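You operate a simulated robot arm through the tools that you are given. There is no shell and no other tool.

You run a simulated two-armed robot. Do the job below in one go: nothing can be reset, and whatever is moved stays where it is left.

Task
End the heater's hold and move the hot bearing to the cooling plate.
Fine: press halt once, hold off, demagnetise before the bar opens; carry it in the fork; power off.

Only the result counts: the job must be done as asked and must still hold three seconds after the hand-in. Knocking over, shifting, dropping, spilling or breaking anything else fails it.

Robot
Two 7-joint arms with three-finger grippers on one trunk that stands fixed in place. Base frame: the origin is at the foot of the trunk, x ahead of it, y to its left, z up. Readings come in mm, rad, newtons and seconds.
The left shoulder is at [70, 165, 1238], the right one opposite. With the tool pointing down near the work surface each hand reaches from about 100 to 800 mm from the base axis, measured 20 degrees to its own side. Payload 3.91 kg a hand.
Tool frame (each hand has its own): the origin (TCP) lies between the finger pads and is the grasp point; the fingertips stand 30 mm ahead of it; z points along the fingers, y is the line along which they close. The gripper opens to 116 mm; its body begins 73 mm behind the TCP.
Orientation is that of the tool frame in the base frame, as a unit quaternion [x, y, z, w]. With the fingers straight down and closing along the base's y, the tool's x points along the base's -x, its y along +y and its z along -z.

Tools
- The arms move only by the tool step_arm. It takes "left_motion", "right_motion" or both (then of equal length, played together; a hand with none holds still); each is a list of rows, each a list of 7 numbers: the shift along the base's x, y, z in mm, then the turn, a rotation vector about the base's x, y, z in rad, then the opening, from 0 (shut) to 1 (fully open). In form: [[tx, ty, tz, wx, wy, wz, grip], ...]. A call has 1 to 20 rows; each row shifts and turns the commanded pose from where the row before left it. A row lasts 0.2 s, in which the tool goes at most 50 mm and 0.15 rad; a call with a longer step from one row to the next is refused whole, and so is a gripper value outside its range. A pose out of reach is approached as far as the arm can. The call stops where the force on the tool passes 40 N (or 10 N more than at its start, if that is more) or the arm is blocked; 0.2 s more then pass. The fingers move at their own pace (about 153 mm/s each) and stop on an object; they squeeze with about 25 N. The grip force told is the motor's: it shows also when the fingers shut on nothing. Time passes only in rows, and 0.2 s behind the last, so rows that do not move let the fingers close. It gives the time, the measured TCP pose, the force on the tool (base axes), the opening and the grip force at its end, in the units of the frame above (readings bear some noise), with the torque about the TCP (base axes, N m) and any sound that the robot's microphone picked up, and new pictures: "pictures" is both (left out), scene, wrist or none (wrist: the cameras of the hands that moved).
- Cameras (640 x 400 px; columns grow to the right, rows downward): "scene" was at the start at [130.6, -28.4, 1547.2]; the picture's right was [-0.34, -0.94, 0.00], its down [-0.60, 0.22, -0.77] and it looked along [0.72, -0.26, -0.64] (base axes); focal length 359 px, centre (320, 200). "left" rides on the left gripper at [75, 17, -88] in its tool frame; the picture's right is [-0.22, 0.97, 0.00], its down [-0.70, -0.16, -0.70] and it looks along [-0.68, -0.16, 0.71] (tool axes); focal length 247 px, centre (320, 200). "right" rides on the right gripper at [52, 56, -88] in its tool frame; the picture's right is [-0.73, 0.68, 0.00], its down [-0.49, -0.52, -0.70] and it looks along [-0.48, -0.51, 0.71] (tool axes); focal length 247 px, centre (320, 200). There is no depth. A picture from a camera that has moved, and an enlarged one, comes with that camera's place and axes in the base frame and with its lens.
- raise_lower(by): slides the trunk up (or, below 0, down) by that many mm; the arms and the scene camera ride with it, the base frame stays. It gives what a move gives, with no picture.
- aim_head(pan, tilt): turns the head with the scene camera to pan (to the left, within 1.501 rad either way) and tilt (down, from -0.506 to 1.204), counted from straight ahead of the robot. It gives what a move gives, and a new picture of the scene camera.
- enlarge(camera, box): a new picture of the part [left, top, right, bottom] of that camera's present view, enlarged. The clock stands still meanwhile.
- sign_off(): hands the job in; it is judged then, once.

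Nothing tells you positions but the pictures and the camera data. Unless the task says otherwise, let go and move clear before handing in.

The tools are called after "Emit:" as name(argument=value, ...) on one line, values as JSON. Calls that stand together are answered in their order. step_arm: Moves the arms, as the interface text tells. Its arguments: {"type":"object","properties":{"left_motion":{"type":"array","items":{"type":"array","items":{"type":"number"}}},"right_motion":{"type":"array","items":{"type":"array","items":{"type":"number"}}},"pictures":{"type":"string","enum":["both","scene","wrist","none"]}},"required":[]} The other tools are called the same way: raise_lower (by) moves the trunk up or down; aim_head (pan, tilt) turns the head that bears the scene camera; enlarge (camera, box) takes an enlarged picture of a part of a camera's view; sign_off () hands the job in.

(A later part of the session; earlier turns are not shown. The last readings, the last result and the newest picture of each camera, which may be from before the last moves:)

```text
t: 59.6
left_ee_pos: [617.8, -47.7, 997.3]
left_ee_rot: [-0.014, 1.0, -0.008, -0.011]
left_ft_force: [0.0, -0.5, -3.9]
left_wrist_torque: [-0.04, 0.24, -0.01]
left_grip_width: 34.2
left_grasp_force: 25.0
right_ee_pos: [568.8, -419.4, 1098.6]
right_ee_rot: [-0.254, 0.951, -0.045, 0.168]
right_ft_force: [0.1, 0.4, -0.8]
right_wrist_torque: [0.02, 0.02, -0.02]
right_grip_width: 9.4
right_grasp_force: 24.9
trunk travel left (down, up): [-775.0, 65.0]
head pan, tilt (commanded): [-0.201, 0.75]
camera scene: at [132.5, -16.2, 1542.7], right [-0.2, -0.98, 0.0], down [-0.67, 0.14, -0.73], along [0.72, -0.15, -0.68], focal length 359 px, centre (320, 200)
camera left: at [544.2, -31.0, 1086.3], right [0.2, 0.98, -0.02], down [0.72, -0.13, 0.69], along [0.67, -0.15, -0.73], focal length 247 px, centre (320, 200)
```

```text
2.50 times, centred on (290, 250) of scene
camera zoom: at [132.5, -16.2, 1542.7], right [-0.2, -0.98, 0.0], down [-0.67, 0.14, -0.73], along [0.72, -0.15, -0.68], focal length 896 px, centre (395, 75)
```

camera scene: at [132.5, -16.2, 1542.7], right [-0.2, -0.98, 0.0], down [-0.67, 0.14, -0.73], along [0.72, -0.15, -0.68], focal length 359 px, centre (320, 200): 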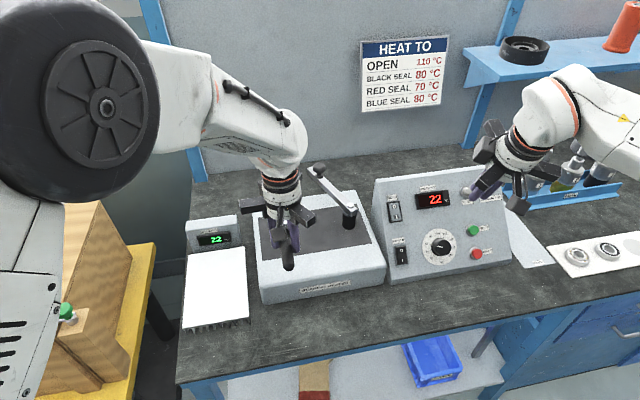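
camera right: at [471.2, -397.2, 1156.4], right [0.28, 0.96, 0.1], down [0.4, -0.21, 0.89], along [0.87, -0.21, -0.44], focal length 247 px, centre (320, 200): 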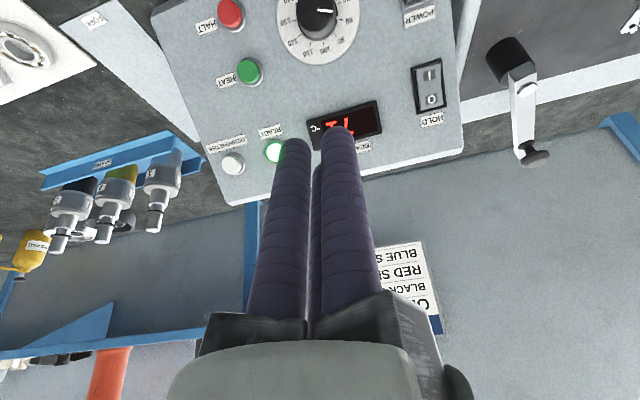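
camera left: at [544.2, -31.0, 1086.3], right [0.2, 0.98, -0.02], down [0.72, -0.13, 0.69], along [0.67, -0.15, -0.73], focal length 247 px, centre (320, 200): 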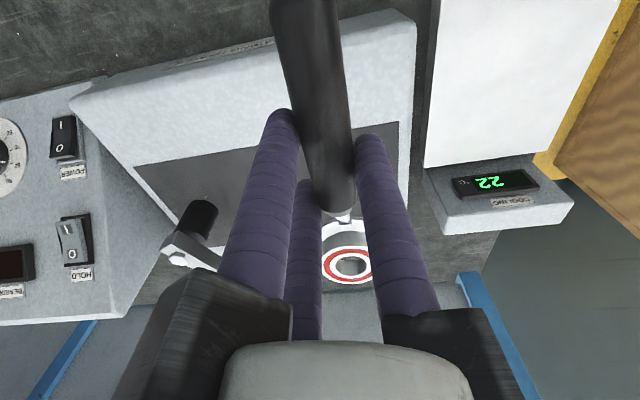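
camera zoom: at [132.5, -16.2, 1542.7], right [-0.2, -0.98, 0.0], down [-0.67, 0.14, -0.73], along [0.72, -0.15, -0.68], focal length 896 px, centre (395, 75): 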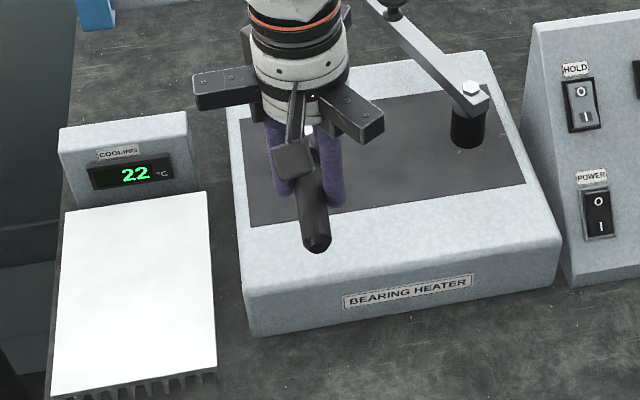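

The bearing is off the pole (display back to 22) and clear above it. I'll carry it slowly across at this height to over the cooling plate, which spans x 548–747 and y 56–193 with its top at about z 831.

Emit:
step_arm(left_motion=[[-3, 8, 0, 0, 0, 0, 0], [-6, 15, 0, 0, 0, 0, 0], [-7, 18, 0, 0, 0, 0, 0], [-7, 18, 0, 0, 0, 0, 0], [-7, 18, 0, 0, 0, 0, 0], [-7, 18, 0, 0, 0, 0, 0], [-7, 18, 0, 0, 0, 0, 0], [-6, 15, 0, 0, 0, 0, 0], [-3, 8, 0, 0, 0, 0, 0], [0, 0, 0, 0, 0, 0, 0], [0, 0, 0, 0, 0, 0, 0]], pictures="both")

Emit:
enlarge(camera="left", box=[200, 60, 440, 280])

Emit:
enlarge(camera="scene", box=[140, 150, 360, 340])

```text
t: 62.0
left_ee_pos: [562.9, 77.5, 1001.1]
left_ee_rot: [-0.001, 1.0, 0.0, 0.0]
left_ft_force: [-0.7, 0.6, -4.1]
left_wrist_torque: [0.0, 0.2, 0.03]
left_grip_width: 34.1
left_grasp_force: 24.9
right_ee_pos: [570.6, -418.5, 1098.8]
right_ee_rot: [-0.255, 0.951, -0.045, 0.167]
right_ft_force: [0.5, -0.6, -0.6]
right_wrist_torque: [-0.01, 0.01, 0.01]
right_grip_width: 9.1
right_grasp_force: 24.9
trunk travel left (down, up): [-775.0, 65.0]
head pan, tilt (commanded): [-0.201, 0.75]
camera scene: at [132.4, -15.8, 1542.7], right [-0.2, -0.98, 0.0], down [-0.67, 0.14, -0.73], along [0.72, -0.15, -0.68], focal length 359 px, centre (320, 200)
camera left: at [488.9, 95.0, 1090.1], right [0.22, 0.97, 0.0], down [0.7, -0.16, 0.7], along [0.68, -0.16, -0.71], focal length 247 px, centre (320, 200)
```

scene: 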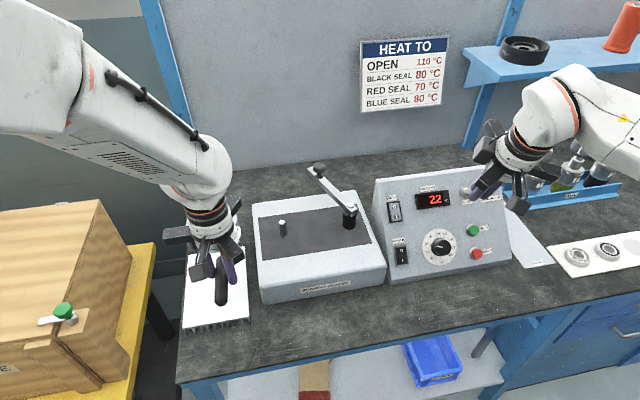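
left: 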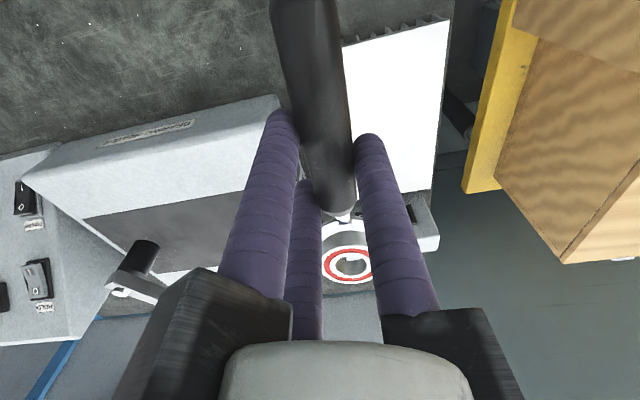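

```text
1.82 times, centred on (320, 170) of left
camera zoom: at [488.9, 95.0, 1090.1], right [0.22, 0.97, 0.0], down [0.7, -0.16, 0.7], along [0.68, -0.16, -0.71], focal length 449 px, centre (320, 254)
```

zoom: 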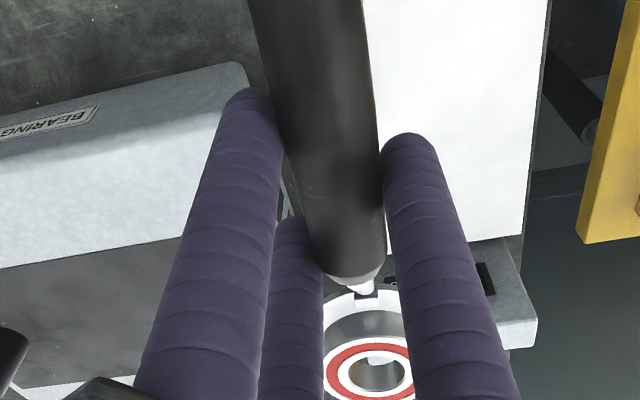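

```text
2.11 times, centred on (250, 245) of scene
camera zoom: at [132.4, -15.8, 1542.7], right [-0.2, -0.98, 0.0], down [-0.67, 0.14, -0.73], along [0.72, -0.15, -0.68], focal length 755 px, centre (467, 105)
```

zoom: 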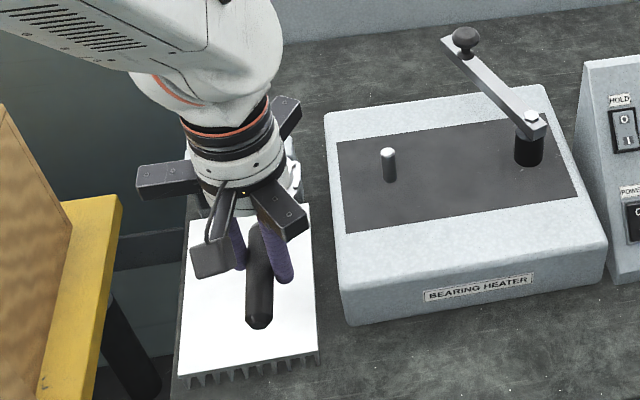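

The arm now tracks its command exactly, and the bearing sits in the fork over the plate's right side. I'll shift it over the middle and lower most of the way.

Emit:
step_arm(left_motion=[[-2, 12, 0, 0, 0, 0, 0], [-3, 18, 0, 0, 0, 0, 0], [-2, 14.5, 0, 0, 0, 0, 0], [0, 0, -12, 0, 0, 0, 0], [0, 0, -18, 0, 0, 0, 0], [0, 0, -18, 0, 0, 0, 0], [0, 0, -18, 0, 0, 0, 0], [0, 0, -18, 0, 0, 0, 0], [0, 0, -12, 0, 0, 0, 0], [0, 0, -8, 0, 0, 0, 0], [0, 0, 0, 0, 0, 0, 0], [0, 0, 0, 0, 0, 0, 0]], pictures="both")

Emit:
enlarge(camera="left", box=[200, 60, 440, 280])

Emit:
enlarge(camera="scene", box=[140, 170, 320, 350])

```text
t: 64.6
left_ee_pos: [553.8, 121.9, 900.4]
left_ee_rot: [0.0, 1.0, 0.0, 0.0]
left_ft_force: [0.4, 0.2, -4.6]
left_wrist_torque: [-0.04, 0.22, -0.03]
left_grip_width: 34.2
left_grasp_force: 25.5
right_ee_pos: [569.8, -417.6, 1098.3]
right_ee_rot: [-0.255, 0.951, -0.045, 0.167]
right_ft_force: [0.7, 0.1, 0.3]
right_wrist_torque: [0.01, 0.01, -0.02]
right_grip_width: 9.3
right_grasp_force: 25.0
trunk travel left (down, up): [-775.0, 65.0]
head pan, tilt (commanded): [-0.201, 0.75]
camera scene: at [132.3, -15.9, 1542.7], right [-0.2, -0.98, 0.0], down [-0.67, 0.14, -0.73], along [0.72, -0.15, -0.68], focal length 359 px, centre (320, 200)
camera left: at [479.5, 138.8, 989.2], right [0.22, 0.97, 0.0], down [0.7, -0.16, 0.7], along [0.68, -0.16, -0.71], focal length 247 px, centre (320, 200)
```

scene: 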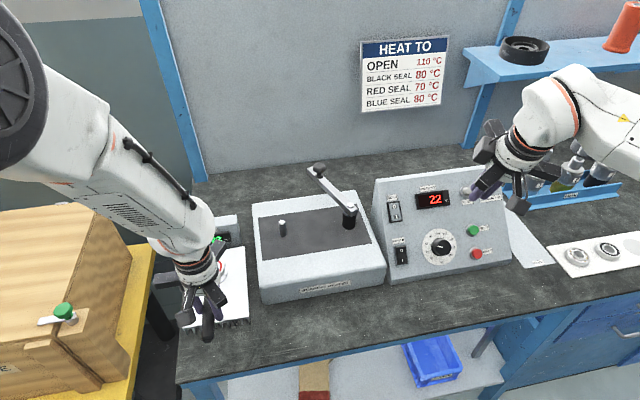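
left: 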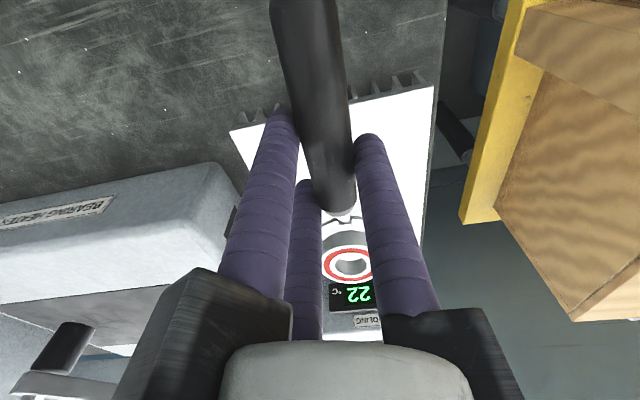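

```text
1.82 times, centred on (320, 170) of left
camera zoom: at [479.5, 138.8, 989.2], right [0.22, 0.97, 0.0], down [0.7, -0.16, 0.7], along [0.68, -0.16, -0.71], focal length 449 px, centre (320, 254)
```

zoom: 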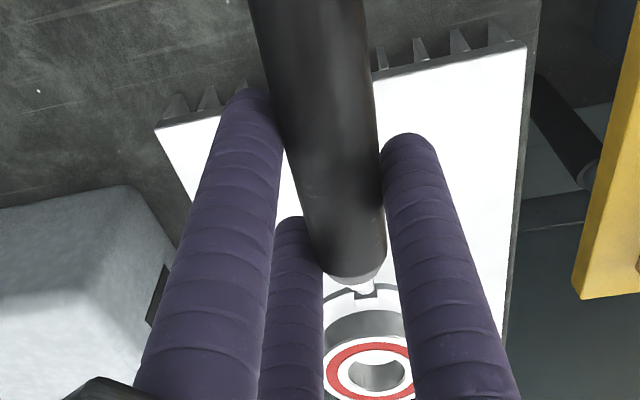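

```text
2.22 times, centred on (230, 260) of scene
camera zoom: at [132.3, -15.9, 1542.7], right [-0.2, -0.98, 0.0], down [-0.67, 0.14, -0.73], along [0.72, -0.15, -0.68], focal length 797 px, centre (520, 67)
```

zoom: 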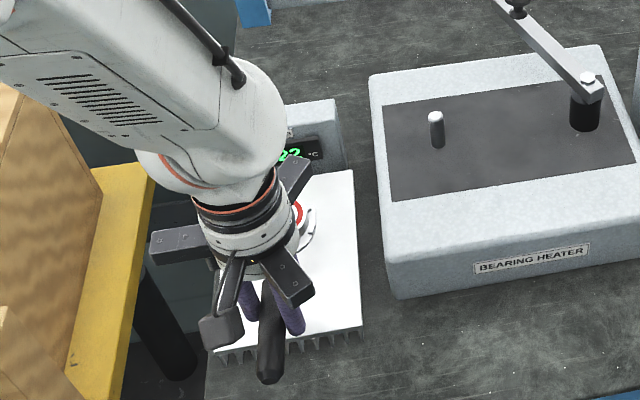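

The fork is centred over the plate with about 25 mm to go. I'll lower gently until the load comes off.

Emit:
step_arm(left_motion=[[0, 0, -8, 0, 0, 0, 0], [0, 0, -6, 0, 0, 0, 0], [0, 0, -4, 0, 0, 0, 0], [0, 0, -2, 0, 0, 0, 0], [0, 0, 0, 0, 0, 0, 0]], pictures="none")

Emit:
step_arm(left_motion=[[0, 0, -2, 0, 0, 0, 0], [0, 0, 0, 0, 0, 0, 0]], pictures="wrist")

```text
t: 65.8
left_ee_pos: [554.4, 120.3, 880.0]
left_ee_rot: [0.0, 1.0, 0.0, -0.001]
left_ft_force: [-0.8, 0.8, -3.8]
left_wrist_torque: [-0.04, 0.23, 0.0]
left_grip_width: 33.9
left_grasp_force: 25.0
right_ee_pos: [570.0, -417.9, 1097.3]
right_ee_rot: [-0.256, 0.951, -0.045, 0.167]
right_ft_force: [0.0, 0.4, -0.5]
right_wrist_torque: [0.0, 0.04, -0.02]
right_grip_width: 9.2
right_grasp_force: 25.4
trunk travel left (down, up): [-775.0, 65.0]
head pan, tilt (commanded): [-0.201, 0.75]
```

```text
t: 66.4
left_ee_pos: [554.0, 122.0, 878.5]
left_ee_rot: [0.001, 1.0, 0.0, 0.0]
left_ft_force: [-0.2, -0.4, -4.2]
left_wrist_torque: [-0.01, 0.21, 0.01]
left_grip_width: 33.9
left_grasp_force: 24.6
right_ee_pos: [569.8, -418.6, 1099.2]
right_ee_rot: [-0.255, 0.951, -0.045, 0.167]
right_ft_force: [0.5, 0.9, 0.2]
right_wrist_torque: [-0.03, -0.02, -0.02]
right_grip_width: 9.4
right_grasp_force: 24.5
trunk travel left (down, up): [-775.0, 65.0]
head pan, tilt (commanded): [-0.201, 0.75]
camera left: at [479.5, 139.3, 966.7], right [0.22, 0.97, 0.0], down [0.7, -0.16, 0.7], along [0.68, -0.16, -0.71], focal length 247 px, centre (320, 200)
```

left: 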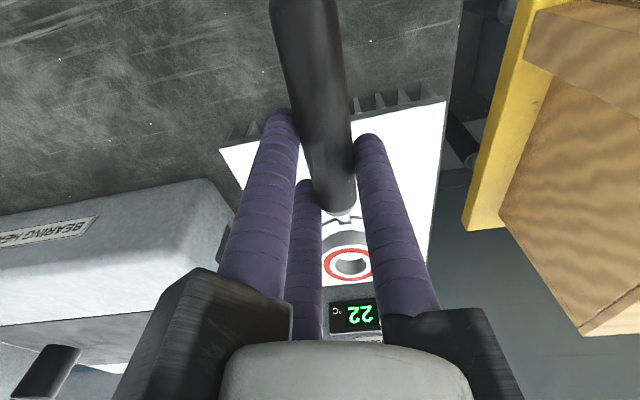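

Still hanging free at z 878. I'll continue down in 2 mm steps.

Emit:
step_arm(left_motion=[[0, 0, -2, 0, 0, 0, 0], [0, 0, -2, 0, 0, 0, 0], [0, 0, 0, 0, 0, 0, 0]], pictures="none")

Emit:
step_arm(left_motion=[[0, 0, -2, 0, 0, 0, 0], [0, 0, 0, 0, 0, 0, 0]], pictures="wrist")

```text
t: 67.2
left_ee_pos: [555.5, 121.4, 874.1]
left_ee_rot: [-0.001, 1.0, 0.0, 0.0]
left_ft_force: [-0.1, 0.3, -4.1]
left_wrist_torque: [-0.04, 0.21, -0.02]
left_grip_width: 34.1
left_grasp_force: 25.2
right_ee_pos: [570.8, -418.6, 1098.7]
right_ee_rot: [-0.255, 0.951, -0.045, 0.168]
right_ft_force: [0.1, -0.2, 0.5]
right_wrist_torque: [-0.01, -0.05, 0.02]
right_grip_width: 9.2
right_grasp_force: 25.1
trunk travel left (down, up): [-775.0, 65.0]
head pan, tilt (commanded): [-0.201, 0.75]
```

```text
t: 67.8
left_ee_pos: [554.3, 121.8, 871.6]
left_ee_rot: [0.0, 1.0, -0.001, 0.001]
left_ft_force: [-0.1, 0.8, -3.5]
left_wrist_torque: [-0.04, 0.22, 0.0]
left_grip_width: 33.9
left_grasp_force: 25.1
right_ee_pos: [570.2, -418.5, 1099.4]
right_ee_rot: [-0.255, 0.951, -0.044, 0.168]
right_ft_force: [-0.4, 0.7, 0.1]
right_wrist_torque: [0.0, -0.02, 0.02]
right_grip_width: 9.3
right_grasp_force: 25.2
trunk travel left (down, up): [-775.0, 65.0]
head pan, tilt (commanded): [-0.201, 0.75]
camera left: at [480.5, 139.3, 960.4], right [0.22, 0.97, 0.0], down [0.7, -0.16, 0.7], along [0.68, -0.16, -0.71], focal length 247 px, centre (320, 200)
```

left: 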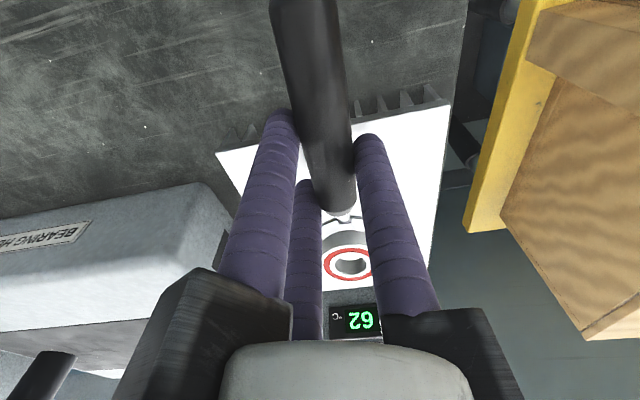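

The cooling display has jumped to 62 °C, so the bearing is just reaching the plate. I'll lower a bit more to take the weight off the grip.

Emit:
step_arm(left_motion=[[0, 0, -1.5, 0, 0, 0, 0], [0, 0, -1.5, 0, 0, 0, 0], [0, 0, 0, 0, 0, 0, 0]], pictures="wrist")

Emit:
enlarge(camera="scene", box=[160, 200, 280, 340])

```text
t: 68.6
left_ee_pos: [554.1, 121.2, 870.1]
left_ee_rot: [-0.001, 1.0, 0.0, 0.002]
left_ft_force: [2.2, 2.3, 7.4]
left_wrist_torque: [0.08, -0.18, 0.04]
left_grip_width: 33.8
left_grasp_force: 24.7
right_ee_pos: [570.5, -418.2, 1099.8]
right_ee_rot: [-0.255, 0.951, -0.045, 0.167]
right_ft_force: [0.0, -0.3, 0.3]
right_wrist_torque: [0.01, 0.02, -0.01]
right_grip_width: 9.3
right_grasp_force: 25.1
trunk travel left (down, up): [-775.0, 65.0]
head pan, tilt (commanded): [-0.201, 0.75]
camera left: at [479.9, 139.3, 958.6], right [0.22, 0.97, 0.0], down [0.69, -0.16, 0.7], along [0.68, -0.16, -0.71], focal length 247 px, centre (320, 200)
```

left: 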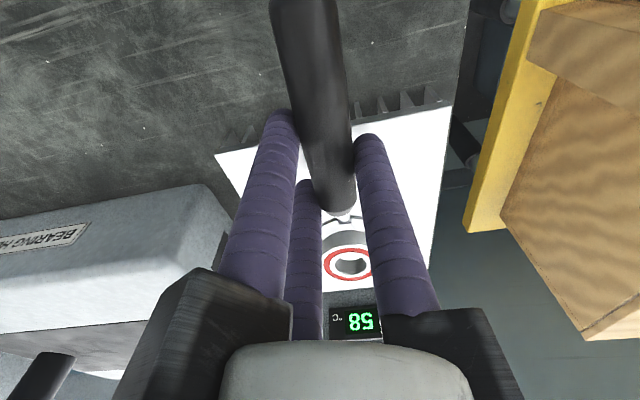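

```text
2.86 times, centred on (220, 270) of scene
camera zoom: at [131.2, -15.9, 1543.0], right [-0.2, -0.98, 0.0], down [-0.67, 0.14, -0.73], along [0.72, -0.15, -0.68], focal length 1024 px, centre (606, 0)
```

zoom: 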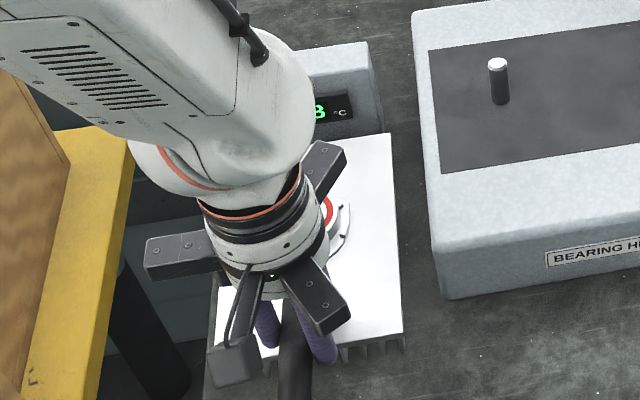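

The fork now rests on the plate (the force has reversed to +7 N and the display is falling). I'll ease the pressure off by a millimetre and look closely at how it sits before letting go.

Emit:
step_arm(left_motion=[[0, 0, 1, 0, 0, 0, 0], [0, 0, 0, 0, 0, 0, 0], [0, 0, 0, 0, 0, 0, 0]], pictures="wrist")

Emit:
enlarge(camera="left", box=[280, 180, 400, 300])

Emit:
enlarge(camera="left", box=[200, 60, 460, 220])

```text
t: 69.4
left_ee_pos: [555.4, 122.2, 870.2]
left_ee_rot: [0.001, 1.0, 0.0, 0.002]
left_ft_force: [2.9, 1.8, 4.9]
left_wrist_torque: [0.05, -0.22, 0.06]
left_grip_width: 34.0
left_grasp_force: 24.7
right_ee_pos: [569.3, -419.6, 1099.8]
right_ee_rot: [-0.255, 0.951, -0.045, 0.168]
right_ft_force: [-0.7, -0.4, 1.2]
right_wrist_torque: [-0.01, -0.02, 0.03]
right_grip_width: 9.0
right_grasp_force: 25.2
trunk travel left (down, up): [-775.0, 65.0]
head pan, tilt (commanded): [-0.201, 0.75]
camera left: at [480.1, 139.3, 958.7], right [0.22, 0.97, 0.0], down [0.7, -0.16, 0.7], along [0.68, -0.16, -0.71], focal length 247 px, centre (320, 200)
```

left: 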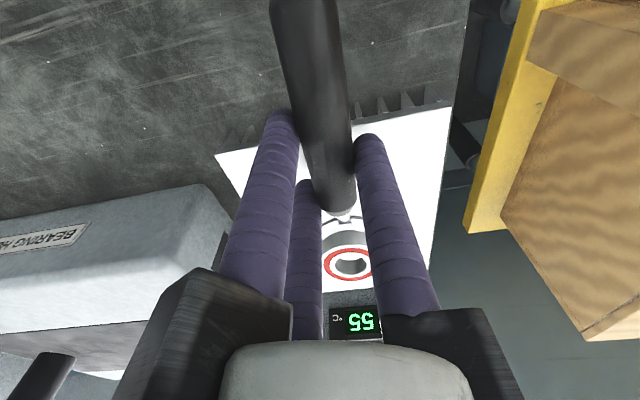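

```text
3.33 times, centred on (340, 240) of left
camera zoom: at [480.1, 139.3, 958.7], right [0.22, 0.97, 0.0], down [0.7, -0.16, 0.7], along [0.68, -0.16, -0.71], focal length 823 px, centre (253, 67)
```

zoom: 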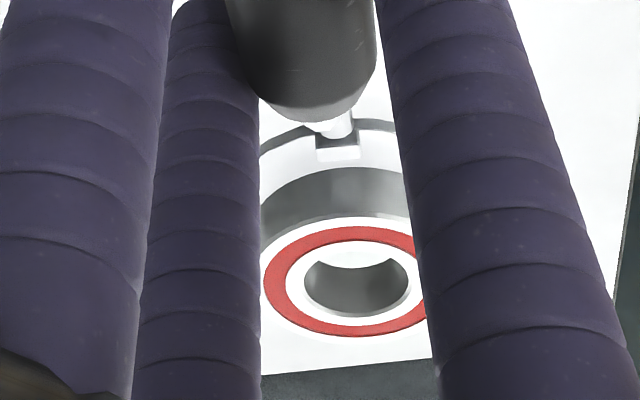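

```text
2.46 times, centred on (330, 140) of left
camera zoom: at [480.1, 139.3, 958.7], right [0.22, 0.97, 0.0], down [0.7, -0.16, 0.7], along [0.68, -0.16, -0.71], focal length 608 px, centre (295, 348)
```

zoom: 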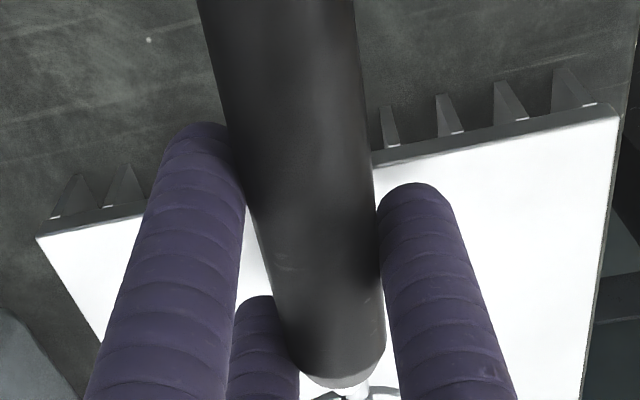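

The bearing lies flat in the fork on the plate, with the display at 55 and falling. The readings put the load ahead of the fork's rear edge, so it should stand by itself. I'll ease off a little more and open slowly.

Emit:
step_arm(left_motion=[[0, 0, 1, 0, 0, 0, 0], [0, 0, 0, 0, 0, 0, 0], [0, 0, 0, 0, 0, 0, 0.3], [0, 0, 0, 0, 0, 0, 0.32], [0, 0, 0, 0, 0, 0, 0.34], [0, 0, 0, 0, 0, 0, 0.37], [0, 0, 0, 0, 0, 0, 0.4]], pictures="both")

Emit:
enlarge(camera="left", box=[220, 120, 420, 300])

```text
t: 71.0
left_ee_pos: [555.3, 122.6, 871.8]
left_ee_rot: [0.0, 1.0, 0.0, 0.0]
left_ft_force: [0.5, 1.0, -0.4]
left_wrist_torque: [0.0, 0.0, 0.08]
left_grip_width: 46.4
left_grasp_force: 0.1
right_ee_pos: [569.9, -417.9, 1098.5]
right_ee_rot: [-0.256, 0.951, -0.045, 0.166]
right_ft_force: [0.4, 0.2, 1.4]
right_wrist_torque: [-0.01, 0.01, 0.02]
right_grip_width: 9.2
right_grasp_force: 25.0
trunk travel left (down, up): [-775.0, 65.0]
head pan, tilt (commanded): [-0.201, 0.75]
camera scene: at [131.9, -16.0, 1542.7], right [-0.2, -0.98, 0.0], down [-0.67, 0.14, -0.73], along [0.72, -0.15, -0.68], focal length 359 px, centre (320, 200)
camera left: at [480.3, 139.5, 959.8], right [0.22, 0.97, 0.0], down [0.7, -0.16, 0.7], along [0.68, -0.16, -0.71], focal length 247 px, centre (320, 200)
```

scene: 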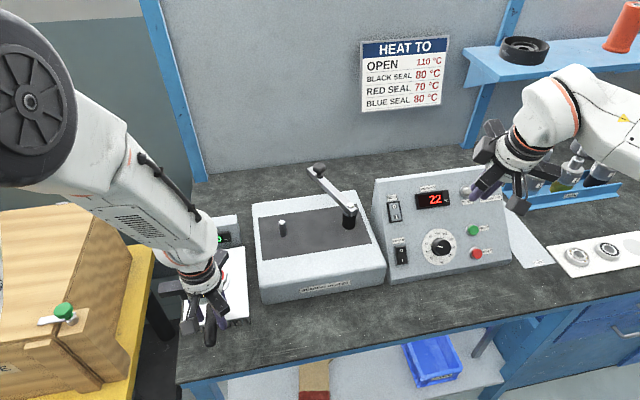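
left: 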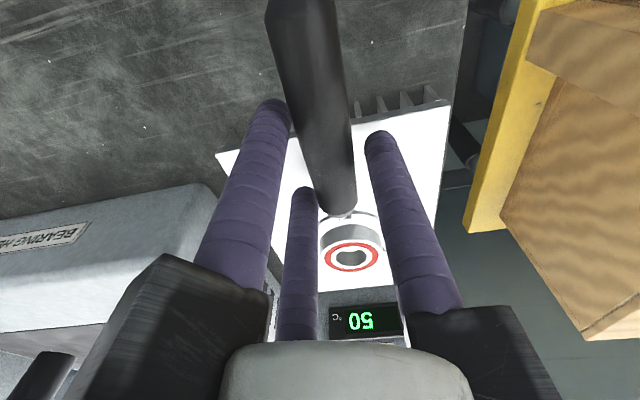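

```text
2.22 times, centred on (320, 210) of left
camera zoom: at [480.3, 139.5, 959.8], right [0.22, 0.97, 0.0], down [0.7, -0.16, 0.7], along [0.68, -0.16, -0.71], focal length 549 px, centre (320, 178)
```

zoom: 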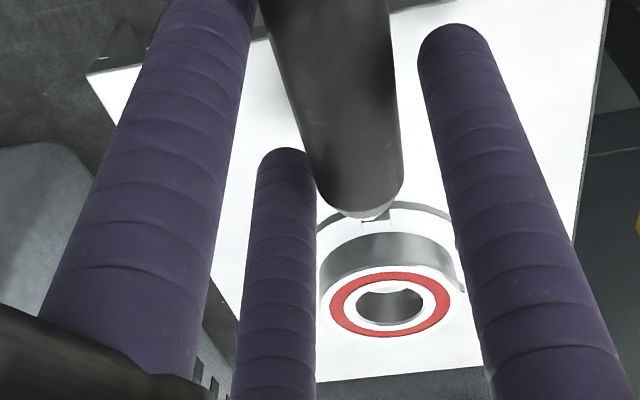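

The fork settled flat and stands on its own, with the cooling display at 50. I'll open wider and lift the left hand straight up and away.

Emit:
step_arm(left_motion=[[0, 0, 0, 0, 0, 0, 0.55], [0, 0, 0, 0, 0, 0, 0.75], [0, 0, 0, 0, 0, 0, 0.75], [0, 0, 10, 0, 0, 0, 0.75], [0, 0, 25, 0, 0, 0, 0.75], [0, 0, 40, 0, 0, 0, 0.75], [0, 0, 45, 0, 0, 0, 0.75], [-20, 5, 45, 0, 0, 0, 0.75], [-30, 10, 40, 0, 0, 0, 0.75], [-40, 15, 20, 0, 0, 0, 0.75], [0, 0, 0, 0, 0, 0, 0.75]], pictures="both")

Emit:
enlarge(camera="left", box=[220, 20, 440, 240])

Emit:
enlarge(camera="scene", box=[160, 200, 280, 340])

```text
refused: row 9 steps farther than a row can; nothing moved
```

```text
1.82 times, centred on (330, 130) of left
camera zoom: at [480.3, 139.5, 959.8], right [0.22, 0.97, 0.0], down [0.7, -0.16, 0.7], along [0.68, -0.16, -0.71], focal length 449 px, centre (302, 327)
```

zoom: 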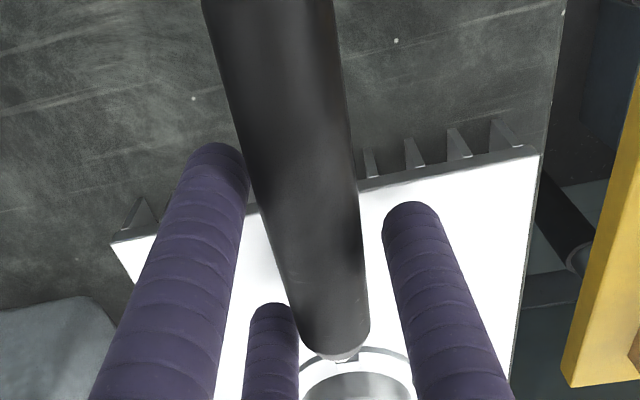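

```text
2.86 times, centred on (220, 270) of scene
camera zoom: at [131.9, -16.0, 1542.7], right [-0.2, -0.98, 0.0], down [-0.67, 0.14, -0.73], along [0.72, -0.15, -0.68], focal length 1024 px, centre (606, 0)
```

zoom: 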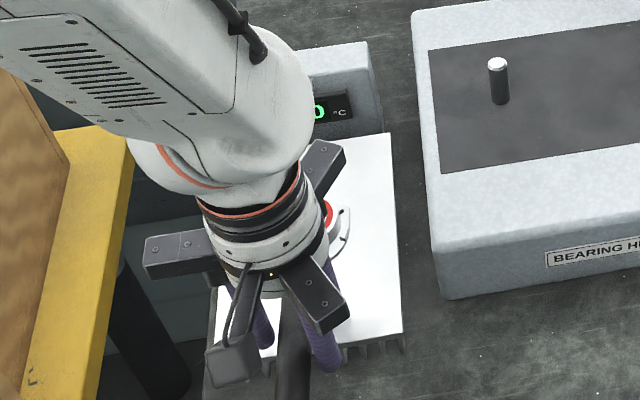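

One row was slightly too long, so nothing moved. I'll resend it with shorter rows.

Emit:
step_arm(left_motion=[[0, 0, 0, 0, 0, 0, 0.5], [0, 0, 0, 0, 0, 0, 0.6], [0, 0, 0, 0, 0, 0, 0.75], [0, 0, 0, 0, 0, 0, 0.75], [0, 0, 10, 0, 0, 0, 0.75], [0, 0, 25, 0, 0, 0, 0.75], [0, 0, 40, 0, 0, 0, 0.75], [0, 0, 45, 0, 0, 0, 0.75], [-15, 5, 40, 0, 0, 0, 0.75], [-25, 10, 35, 0, 0, 0, 0.75], [-40, 15, 15, 0, 0, 0, 0.75], [0, 0, 0, 0, 0, 0, 0.75]], pictures="both")

Emit:
enlarge(camera="left", box=[220, 20, 440, 240])

Emit:
enlarge(camera="scene", box=[160, 200, 280, 340])

```text
t: 73.6
left_ee_pos: [473.8, 150.7, 1082.1]
left_ee_rot: [0.0, 1.0, 0.0, 0.0]
left_ft_force: [0.0, -0.5, 0.2]
left_wrist_torque: [0.03, 0.0, 0.0]
left_grip_width: 86.9
left_grasp_force: 0.2
right_ee_pos: [572.1, -418.6, 1097.8]
right_ee_rot: [-0.255, 0.951, -0.044, 0.167]
right_ft_force: [-0.2, 0.3, 0.3]
right_wrist_torque: [0.01, 0.04, -0.02]
right_grip_width: 9.4
right_grasp_force: 24.6
trunk travel left (down, up): [-775.0, 65.0]
head pan, tilt (commanded): [-0.201, 0.75]
camera scene: at [133.4, -16.3, 1542.6], right [-0.2, -0.98, 0.0], down [-0.67, 0.14, -0.73], along [0.72, -0.15, -0.68], focal length 359 px, centre (320, 200)
camera left: at [399.8, 168.6, 1170.6], right [0.22, 0.97, 0.0], down [0.7, -0.16, 0.7], along [0.68, -0.16, -0.71], focal length 247 px, centre (320, 200)
```

scene: 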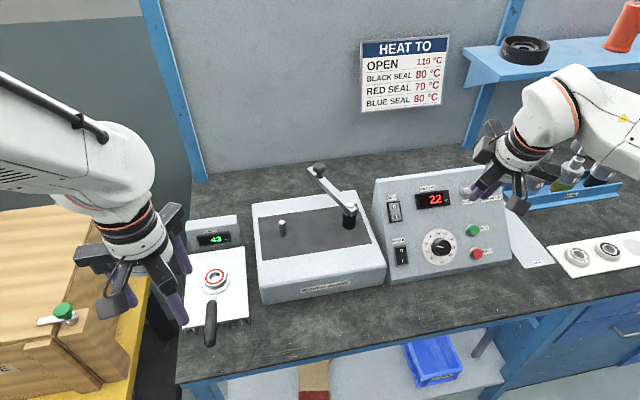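
left: 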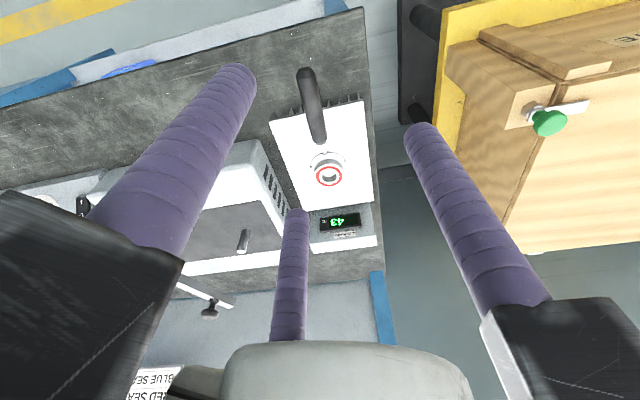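

```text
1.82 times, centred on (330, 130) of left
camera zoom: at [399.8, 168.6, 1170.6], right [0.22, 0.97, 0.0], down [0.7, -0.16, 0.7], along [0.68, -0.16, -0.71], focal length 449 px, centre (302, 327)
```

zoom: 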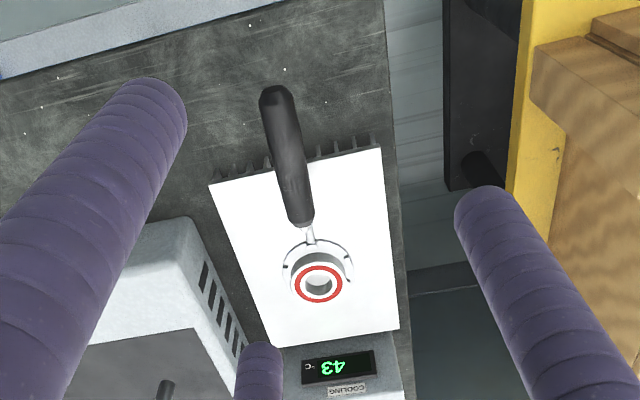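

```text
2.86 times, centred on (220, 270) of scene
camera zoom: at [133.4, -16.3, 1542.6], right [-0.2, -0.98, 0.0], down [-0.67, 0.14, -0.73], along [0.72, -0.15, -0.68], focal length 1024 px, centre (606, 0)
```

zoom: 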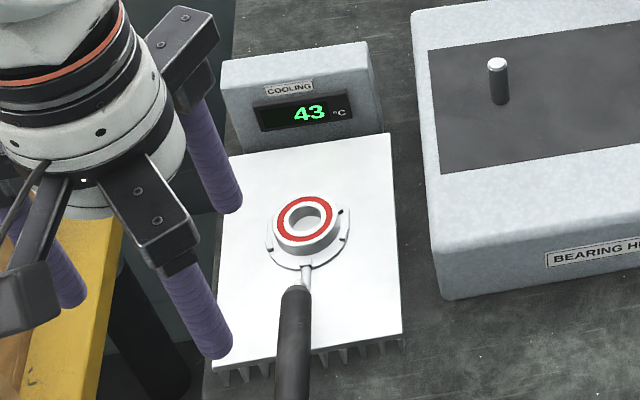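

The bearing is cooling on the plate in the fork (43 °C) and the left hand is clear. Last is the power switch: its 0 end is at about (622, −313, 874), so I'll bring the right hand to a standoff there.

Emit:
step_arm(right_motion=[[-1.2, 20.9, -32.8, 0, 0, 0, 0], [-1.2, 20.9, -32.8, 0, 0, 0, 0], [-1.2, 20.9, -32.8, 0, 0, 0, 0], [-1.2, 20.9, -32.8, 0, 0, 0, 0], [-1.2, 20.9, -32.8, 0, 0, 0, 0], [0, 0, 0, 0, 0, 0, 0], [0, 0, 0, 0, 0, 0, 0]], pictures="both")

Emit:
enlarge(camera="right", box=[250, 100, 410, 220])

Emit:
enlarge(camera="scene", box=[360, 160, 480, 300])

```text
t: 75.4
left_ee_pos: [474.3, 150.8, 1083.0]
left_ee_rot: [0.0, 1.0, 0.0, 0.0]
left_ft_force: [0.1, 0.3, -0.1]
left_wrist_torque: [-0.01, 0.0, -0.03]
left_grip_width: 86.8
left_grasp_force: 0.0
right_ee_pos: [596.4, -313.7, 989.3]
right_ee_rot: [-0.251, 0.941, -0.059, 0.222]
right_ft_force: [0.3, 0.1, -0.6]
right_wrist_torque: [0.02, -0.04, 0.01]
right_grip_width: 9.2
right_grasp_force: 24.8
trunk travel left (down, up): [-775.0, 65.0]
head pan, tilt (commanded): [-0.201, 0.75]
stopped in row 7 (right hand): the arm was blocked; the commanded pose is now the measured one
camera scene: at [133.5, -16.5, 1542.7], right [-0.2, -0.98, 0.0], down [-0.67, 0.14, -0.73], along [0.72, -0.15, -0.68], focal length 359 px, centre (320, 200)
camera right: at [492.3, -292.0, 1035.5], right [0.26, 0.96, 0.13], down [0.3, -0.21, 0.93], along [0.92, -0.21, -0.34], focal length 247 px, centre (320, 200)
```

scene: 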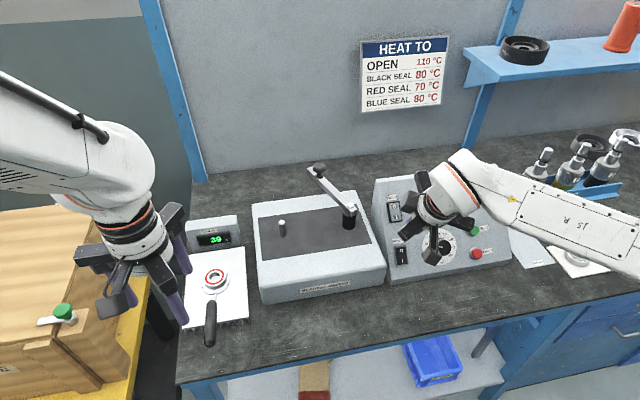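
right: 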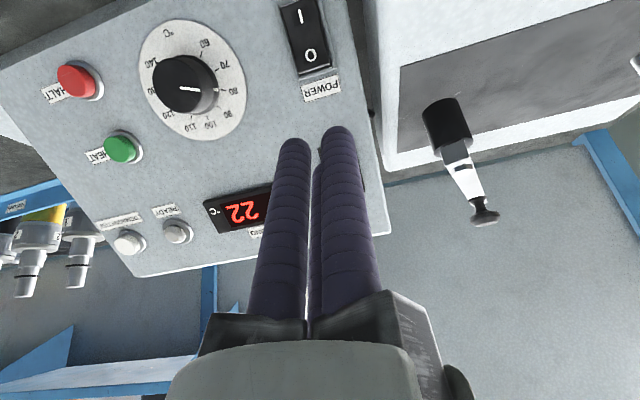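

```text
3.33 times, centred on (330, 160) of right
camera zoom: at [492.3, -292.0, 1035.5], right [0.26, 0.96, 0.13], down [0.3, -0.21, 0.93], along [0.92, -0.21, -0.34], focal length 823 px, centre (287, 333)
```

zoom: 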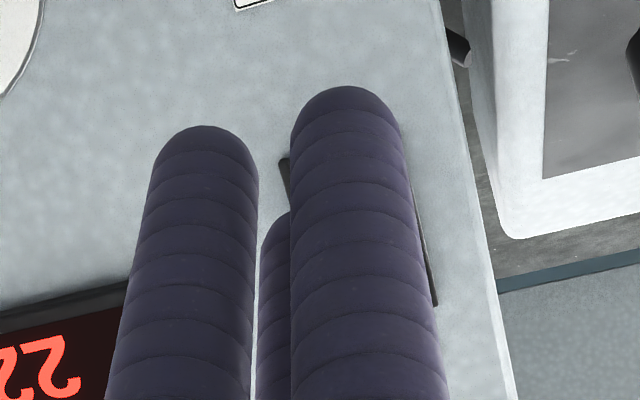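

```text
2.86 times, centred on (420, 230) of scene
camera zoom: at [133.5, -16.5, 1542.7], right [-0.2, -0.98, 0.0], down [-0.67, 0.14, -0.73], along [0.72, -0.15, -0.68], focal length 1024 px, centre (34, 114)
```

zoom: 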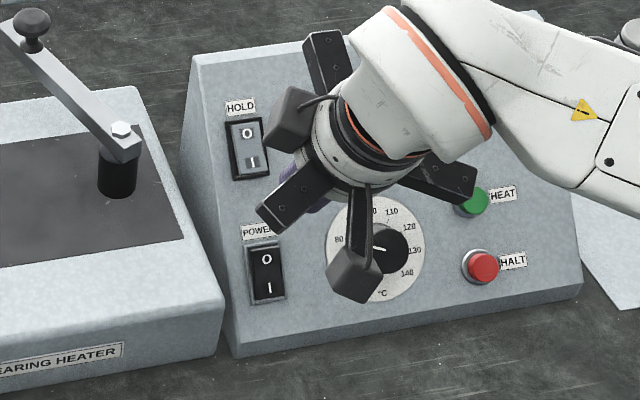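

The right arm stopped at a joint limit, with no force on the tool, well off the panel. A vertical tool puts the wrist further forward, so I'll straighten it up and come down in front of the power switch again.

Emit:
step_arm(right_motion=[[4, 0, 10, 0, 0.116, 0, 0], [4, 0, 10, 0, 0.116, 0, 0], [4, 0, 10, 0, 0.116, 0, 0], [4, 0, 10, 0, 0.116, 0, 0], [0, 0, 0, 0, 0, 0, 0], [-6, 0, -20, 0, 0, 0, 0], [-6, 0, -20, 0, 0, 0, 0], [-6, 0, -20, 0, 0, 0, 0], [0, 0, 0, 0, 0, 0, 0]], pictures="both")

Emit:
enlarge(camera="right", box=[230, 40, 410, 220])

Emit:
enlarge(camera="scene", box=[360, 160, 480, 300])

```text
t: 77.4
left_ee_pos: [474.5, 151.6, 1082.1]
left_ee_rot: [0.0, 1.0, -0.001, 0.0]
left_ft_force: [0.2, -0.1, 1.1]
left_wrist_torque: [-0.04, 0.01, -0.01]
left_grip_width: 87.0
left_grasp_force: 0.1
right_ee_pos: [595.4, -312.6, 967.7]
right_ee_rot: [-0.259, 0.966, 0.0, -0.002]
right_ft_force: [0.5, -0.4, -0.5]
right_wrist_torque: [-0.01, -0.04, -0.01]
right_grip_width: 9.4
right_grasp_force: 24.7
trunk travel left (down, up): [-775.0, 65.0]
head pan, tilt (commanded): [-0.201, 0.75]
camera scene: at [132.0, -15.7, 1542.7], right [-0.2, -0.98, 0.0], down [-0.67, 0.14, -0.73], along [0.72, -0.15, -0.68], focal length 359 px, centre (320, 200)
camera right: at [523.0, -291.5, 1056.2], right [0.29, 0.96, 0.0], down [0.69, -0.21, 0.7], along [0.67, -0.21, -0.72], focal length 247 px, centre (320, 200)
```

scene: 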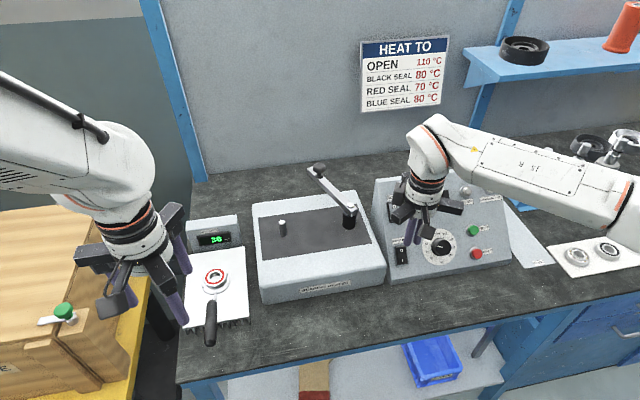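
right: 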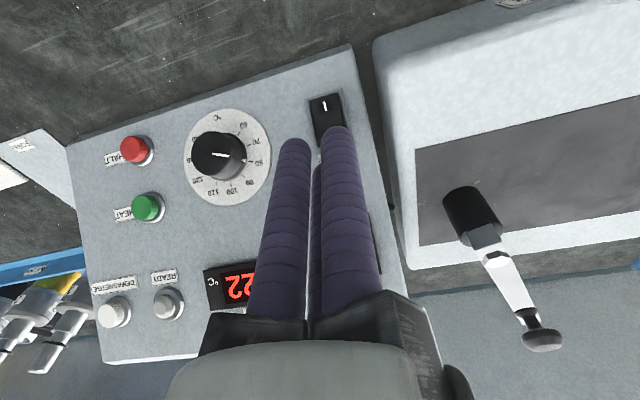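

```text
2.22 times, centred on (320, 130) of right
camera zoom: at [523.0, -291.5, 1056.2], right [0.29, 0.96, 0.0], down [0.69, -0.21, 0.7], along [0.67, -0.21, -0.72], focal length 549 px, centre (320, 356)
```

zoom: 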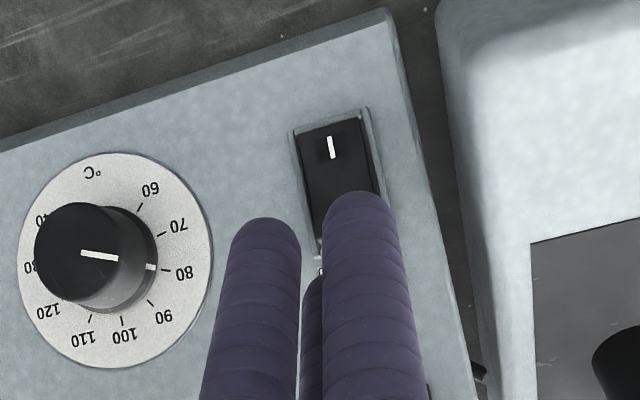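

```text
2.86 times, centred on (420, 230) of scene
camera zoom: at [132.0, -15.7, 1542.7], right [-0.2, -0.98, 0.0], down [-0.67, 0.14, -0.73], along [0.72, -0.15, -0.68], focal length 1024 px, centre (34, 114)
```

zoom: 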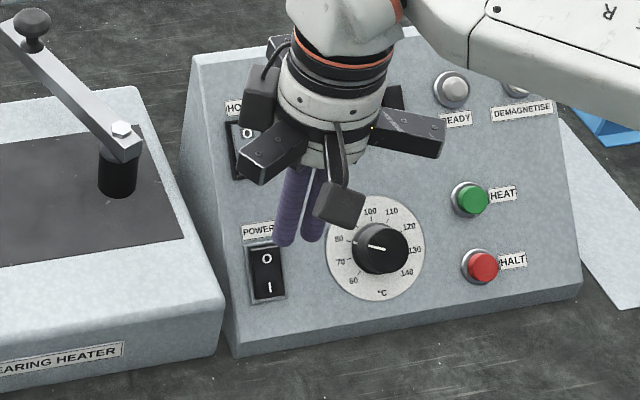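

The tool is vertical and tracking well, and the switch's 0 end is at (622, −313, 874). I'll go down to just off the rocker.

Emit:
step_arm(right_motion=[[-3.5, 0, -16, 0, 0, 0, 0], [-3.5, 0, -16, 0, 0, 0, 0], [0, 0, -14, 0, 0, 0, 0], [0, 0, 0, 0, 0, 0, 0]], pictures="both")

Emit:
enlarge(camera="right", box=[230, 40, 410, 220])

Emit:
enlarge(camera="scene", box=[360, 180, 480, 300])

```text
t: 78.4
left_ee_pos: [473.8, 152.9, 1083.5]
left_ee_rot: [0.0, 1.0, 0.001, 0.001]
left_ft_force: [0.2, -0.5, 0.1]
left_wrist_torque: [0.01, 0.0, -0.01]
left_grip_width: 87.0
left_grasp_force: 0.2
right_ee_pos: [586.6, -312.7, 923.2]
right_ee_rot: [-0.258, 0.966, 0.0, -0.001]
right_ft_force: [-0.1, 0.1, -0.4]
right_wrist_torque: [-0.01, 0.01, -0.02]
right_grip_width: 9.1
right_grasp_force: 25.0
trunk travel left (down, up): [-775.0, 65.0]
head pan, tilt (commanded): [-0.201, 0.75]
camera scene: at [131.7, -16.0, 1542.8], right [-0.2, -0.98, 0.0], down [-0.67, 0.14, -0.73], along [0.72, -0.15, -0.68], focal length 359 px, centre (320, 200)
camera right: at [514.7, -291.0, 1010.6], right [0.29, 0.96, 0.0], down [0.69, -0.21, 0.7], along [0.67, -0.21, -0.72], focal length 247 px, centre (320, 200)
```

scene: 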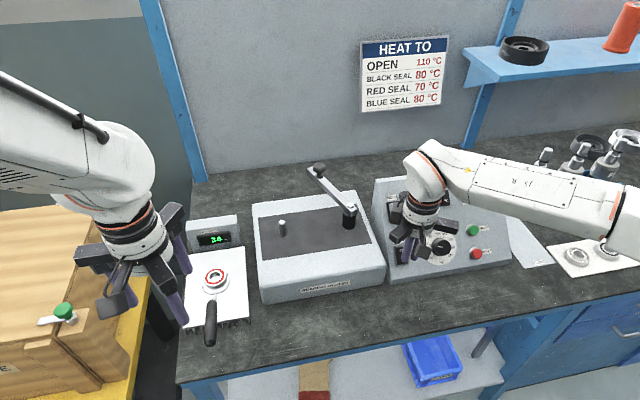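
right: 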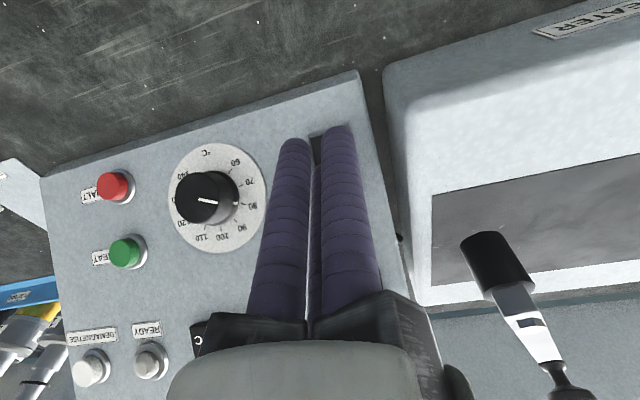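

```text
2.22 times, centred on (320, 130) of right
camera zoom: at [514.7, -291.0, 1010.6], right [0.29, 0.96, 0.0], down [0.69, -0.21, 0.7], along [0.67, -0.21, -0.72], focal length 549 px, centre (320, 356)
```

zoom: 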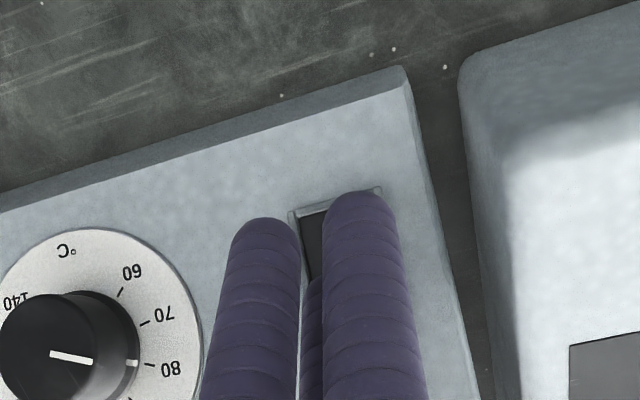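

```text
3.33 times, centred on (420, 240) of scene
camera zoom: at [131.7, -16.0, 1542.8], right [-0.2, -0.98, 0.0], down [-0.67, 0.14, -0.73], along [0.72, -0.15, -0.68], focal length 1195 px, centre (-13, 67)
```

zoom: 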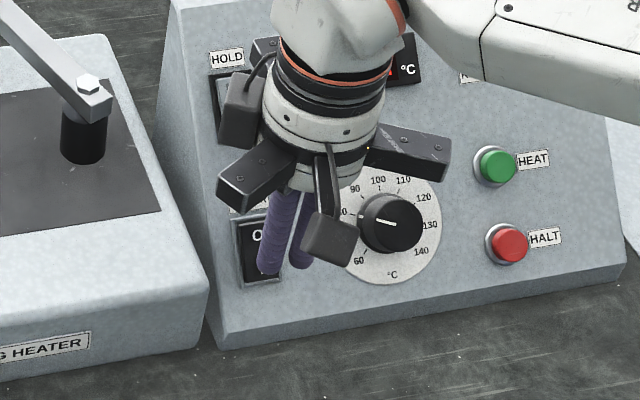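

The finger is right at the rocker's upper end and everything else is clear. I'll press along the panel normal.

Emit:
step_arm(right_motion=[[3, 0, -3, 0, 0, 0, 0], [3, 0, -3, 0, 0, 0, 0], [3, 0, -3, 0, 0, 0, 0], [3, 0, -3, 0, 0, 0, 0]], pictures="wrist")

Emit:
enlarge(camera="right", box=[230, 40, 410, 220])

Emit:
enlarge(camera="scene", box=[360, 180, 480, 300])

```text
t: 79.4
left_ee_pos: [473.7, 151.9, 1083.1]
left_ee_rot: [0.001, 1.0, 0.0, 0.001]
left_ft_force: [-0.6, -0.3, 1.0]
left_wrist_torque: [0.01, 0.03, -0.02]
left_grip_width: 87.2
left_grasp_force: 0.0
right_ee_pos: [598.0, -313.4, 911.7]
right_ee_rot: [-0.259, 0.966, 0.001, -0.002]
right_ft_force: [-0.2, 0.3, -0.2]
right_wrist_torque: [0.01, 0.0, 0.0]
right_grip_width: 9.3
right_grasp_force: 25.8
trunk travel left (down, up): [-775.0, 65.0]
head pan, tilt (commanded): [-0.201, 0.75]
camera right: at [526.4, -291.4, 998.8], right [0.29, 0.96, 0.0], down [0.69, -0.21, 0.7], along [0.67, -0.21, -0.72], focal length 247 px, centre (320, 200)
```

right: 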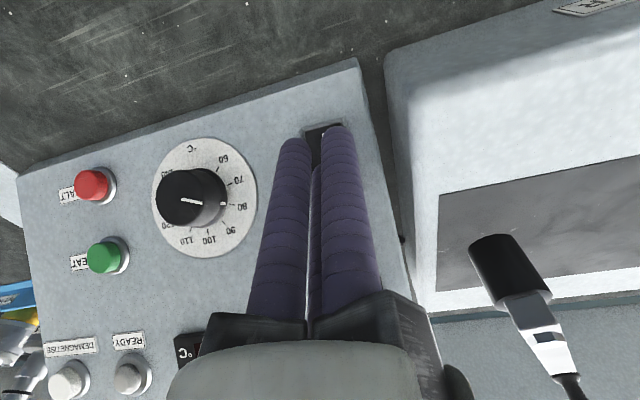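

```text
2.22 times, centred on (320, 130) of right
camera zoom: at [526.4, -291.4, 998.8], right [0.29, 0.96, 0.0], down [0.69, -0.21, 0.7], along [0.67, -0.21, -0.72], focal length 549 px, centre (320, 356)
```

zoom: 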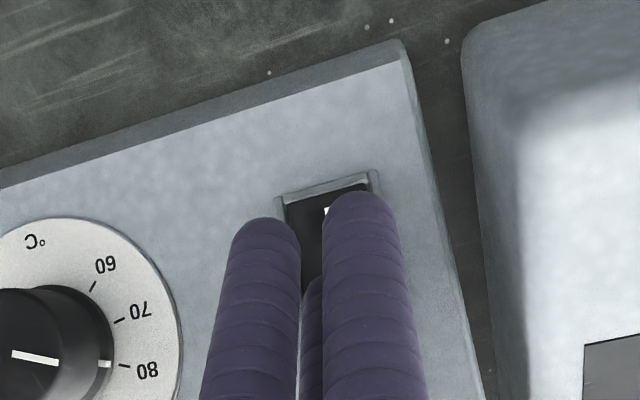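

```text
3.33 times, centred on (420, 240) of scene
camera zoom: at [132.1, -15.9, 1542.7], right [-0.2, -0.98, 0.0], down [-0.67, 0.14, -0.73], along [0.72, -0.15, -0.68], focal length 1195 px, centre (-13, 67)
```

zoom: 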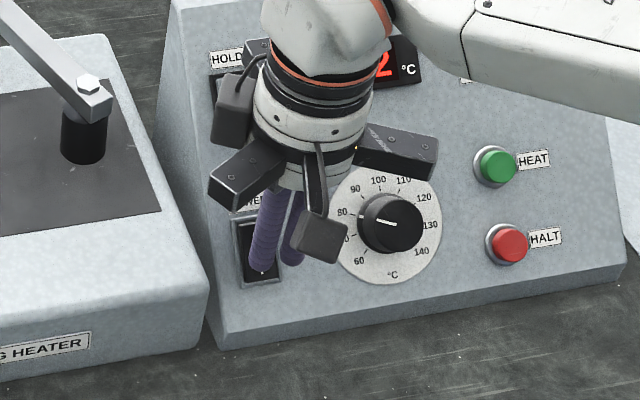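

No contact yet, so I'll go on in 2 mm steps.

Emit:
step_arm(right_motion=[[2, 0, -2, 0, 0, 0, 0], [2, 0, -2, 0, 0, 0, 0]], pictures="none")

```text
t: 80.0
left_ee_pos: [473.1, 152.4, 1081.6]
left_ee_rot: [0.0, 1.0, 0.0, 0.001]
left_ft_force: [-0.1, 0.5, 0.0]
left_wrist_torque: [0.01, -0.03, 0.01]
left_grip_width: 86.8
left_grasp_force: 0.1
right_ee_pos: [601.0, -312.3, 909.6]
right_ee_rot: [-0.259, 0.966, 0.001, -0.002]
right_ft_force: [-0.3, 0.3, 1.4]
right_wrist_torque: [0.01, 0.01, 0.03]
right_grip_width: 9.0
right_grasp_force: 25.1
trunk travel left (down, up): [-775.0, 65.0]
head pan, tilt (commanded): [-0.201, 0.75]
```

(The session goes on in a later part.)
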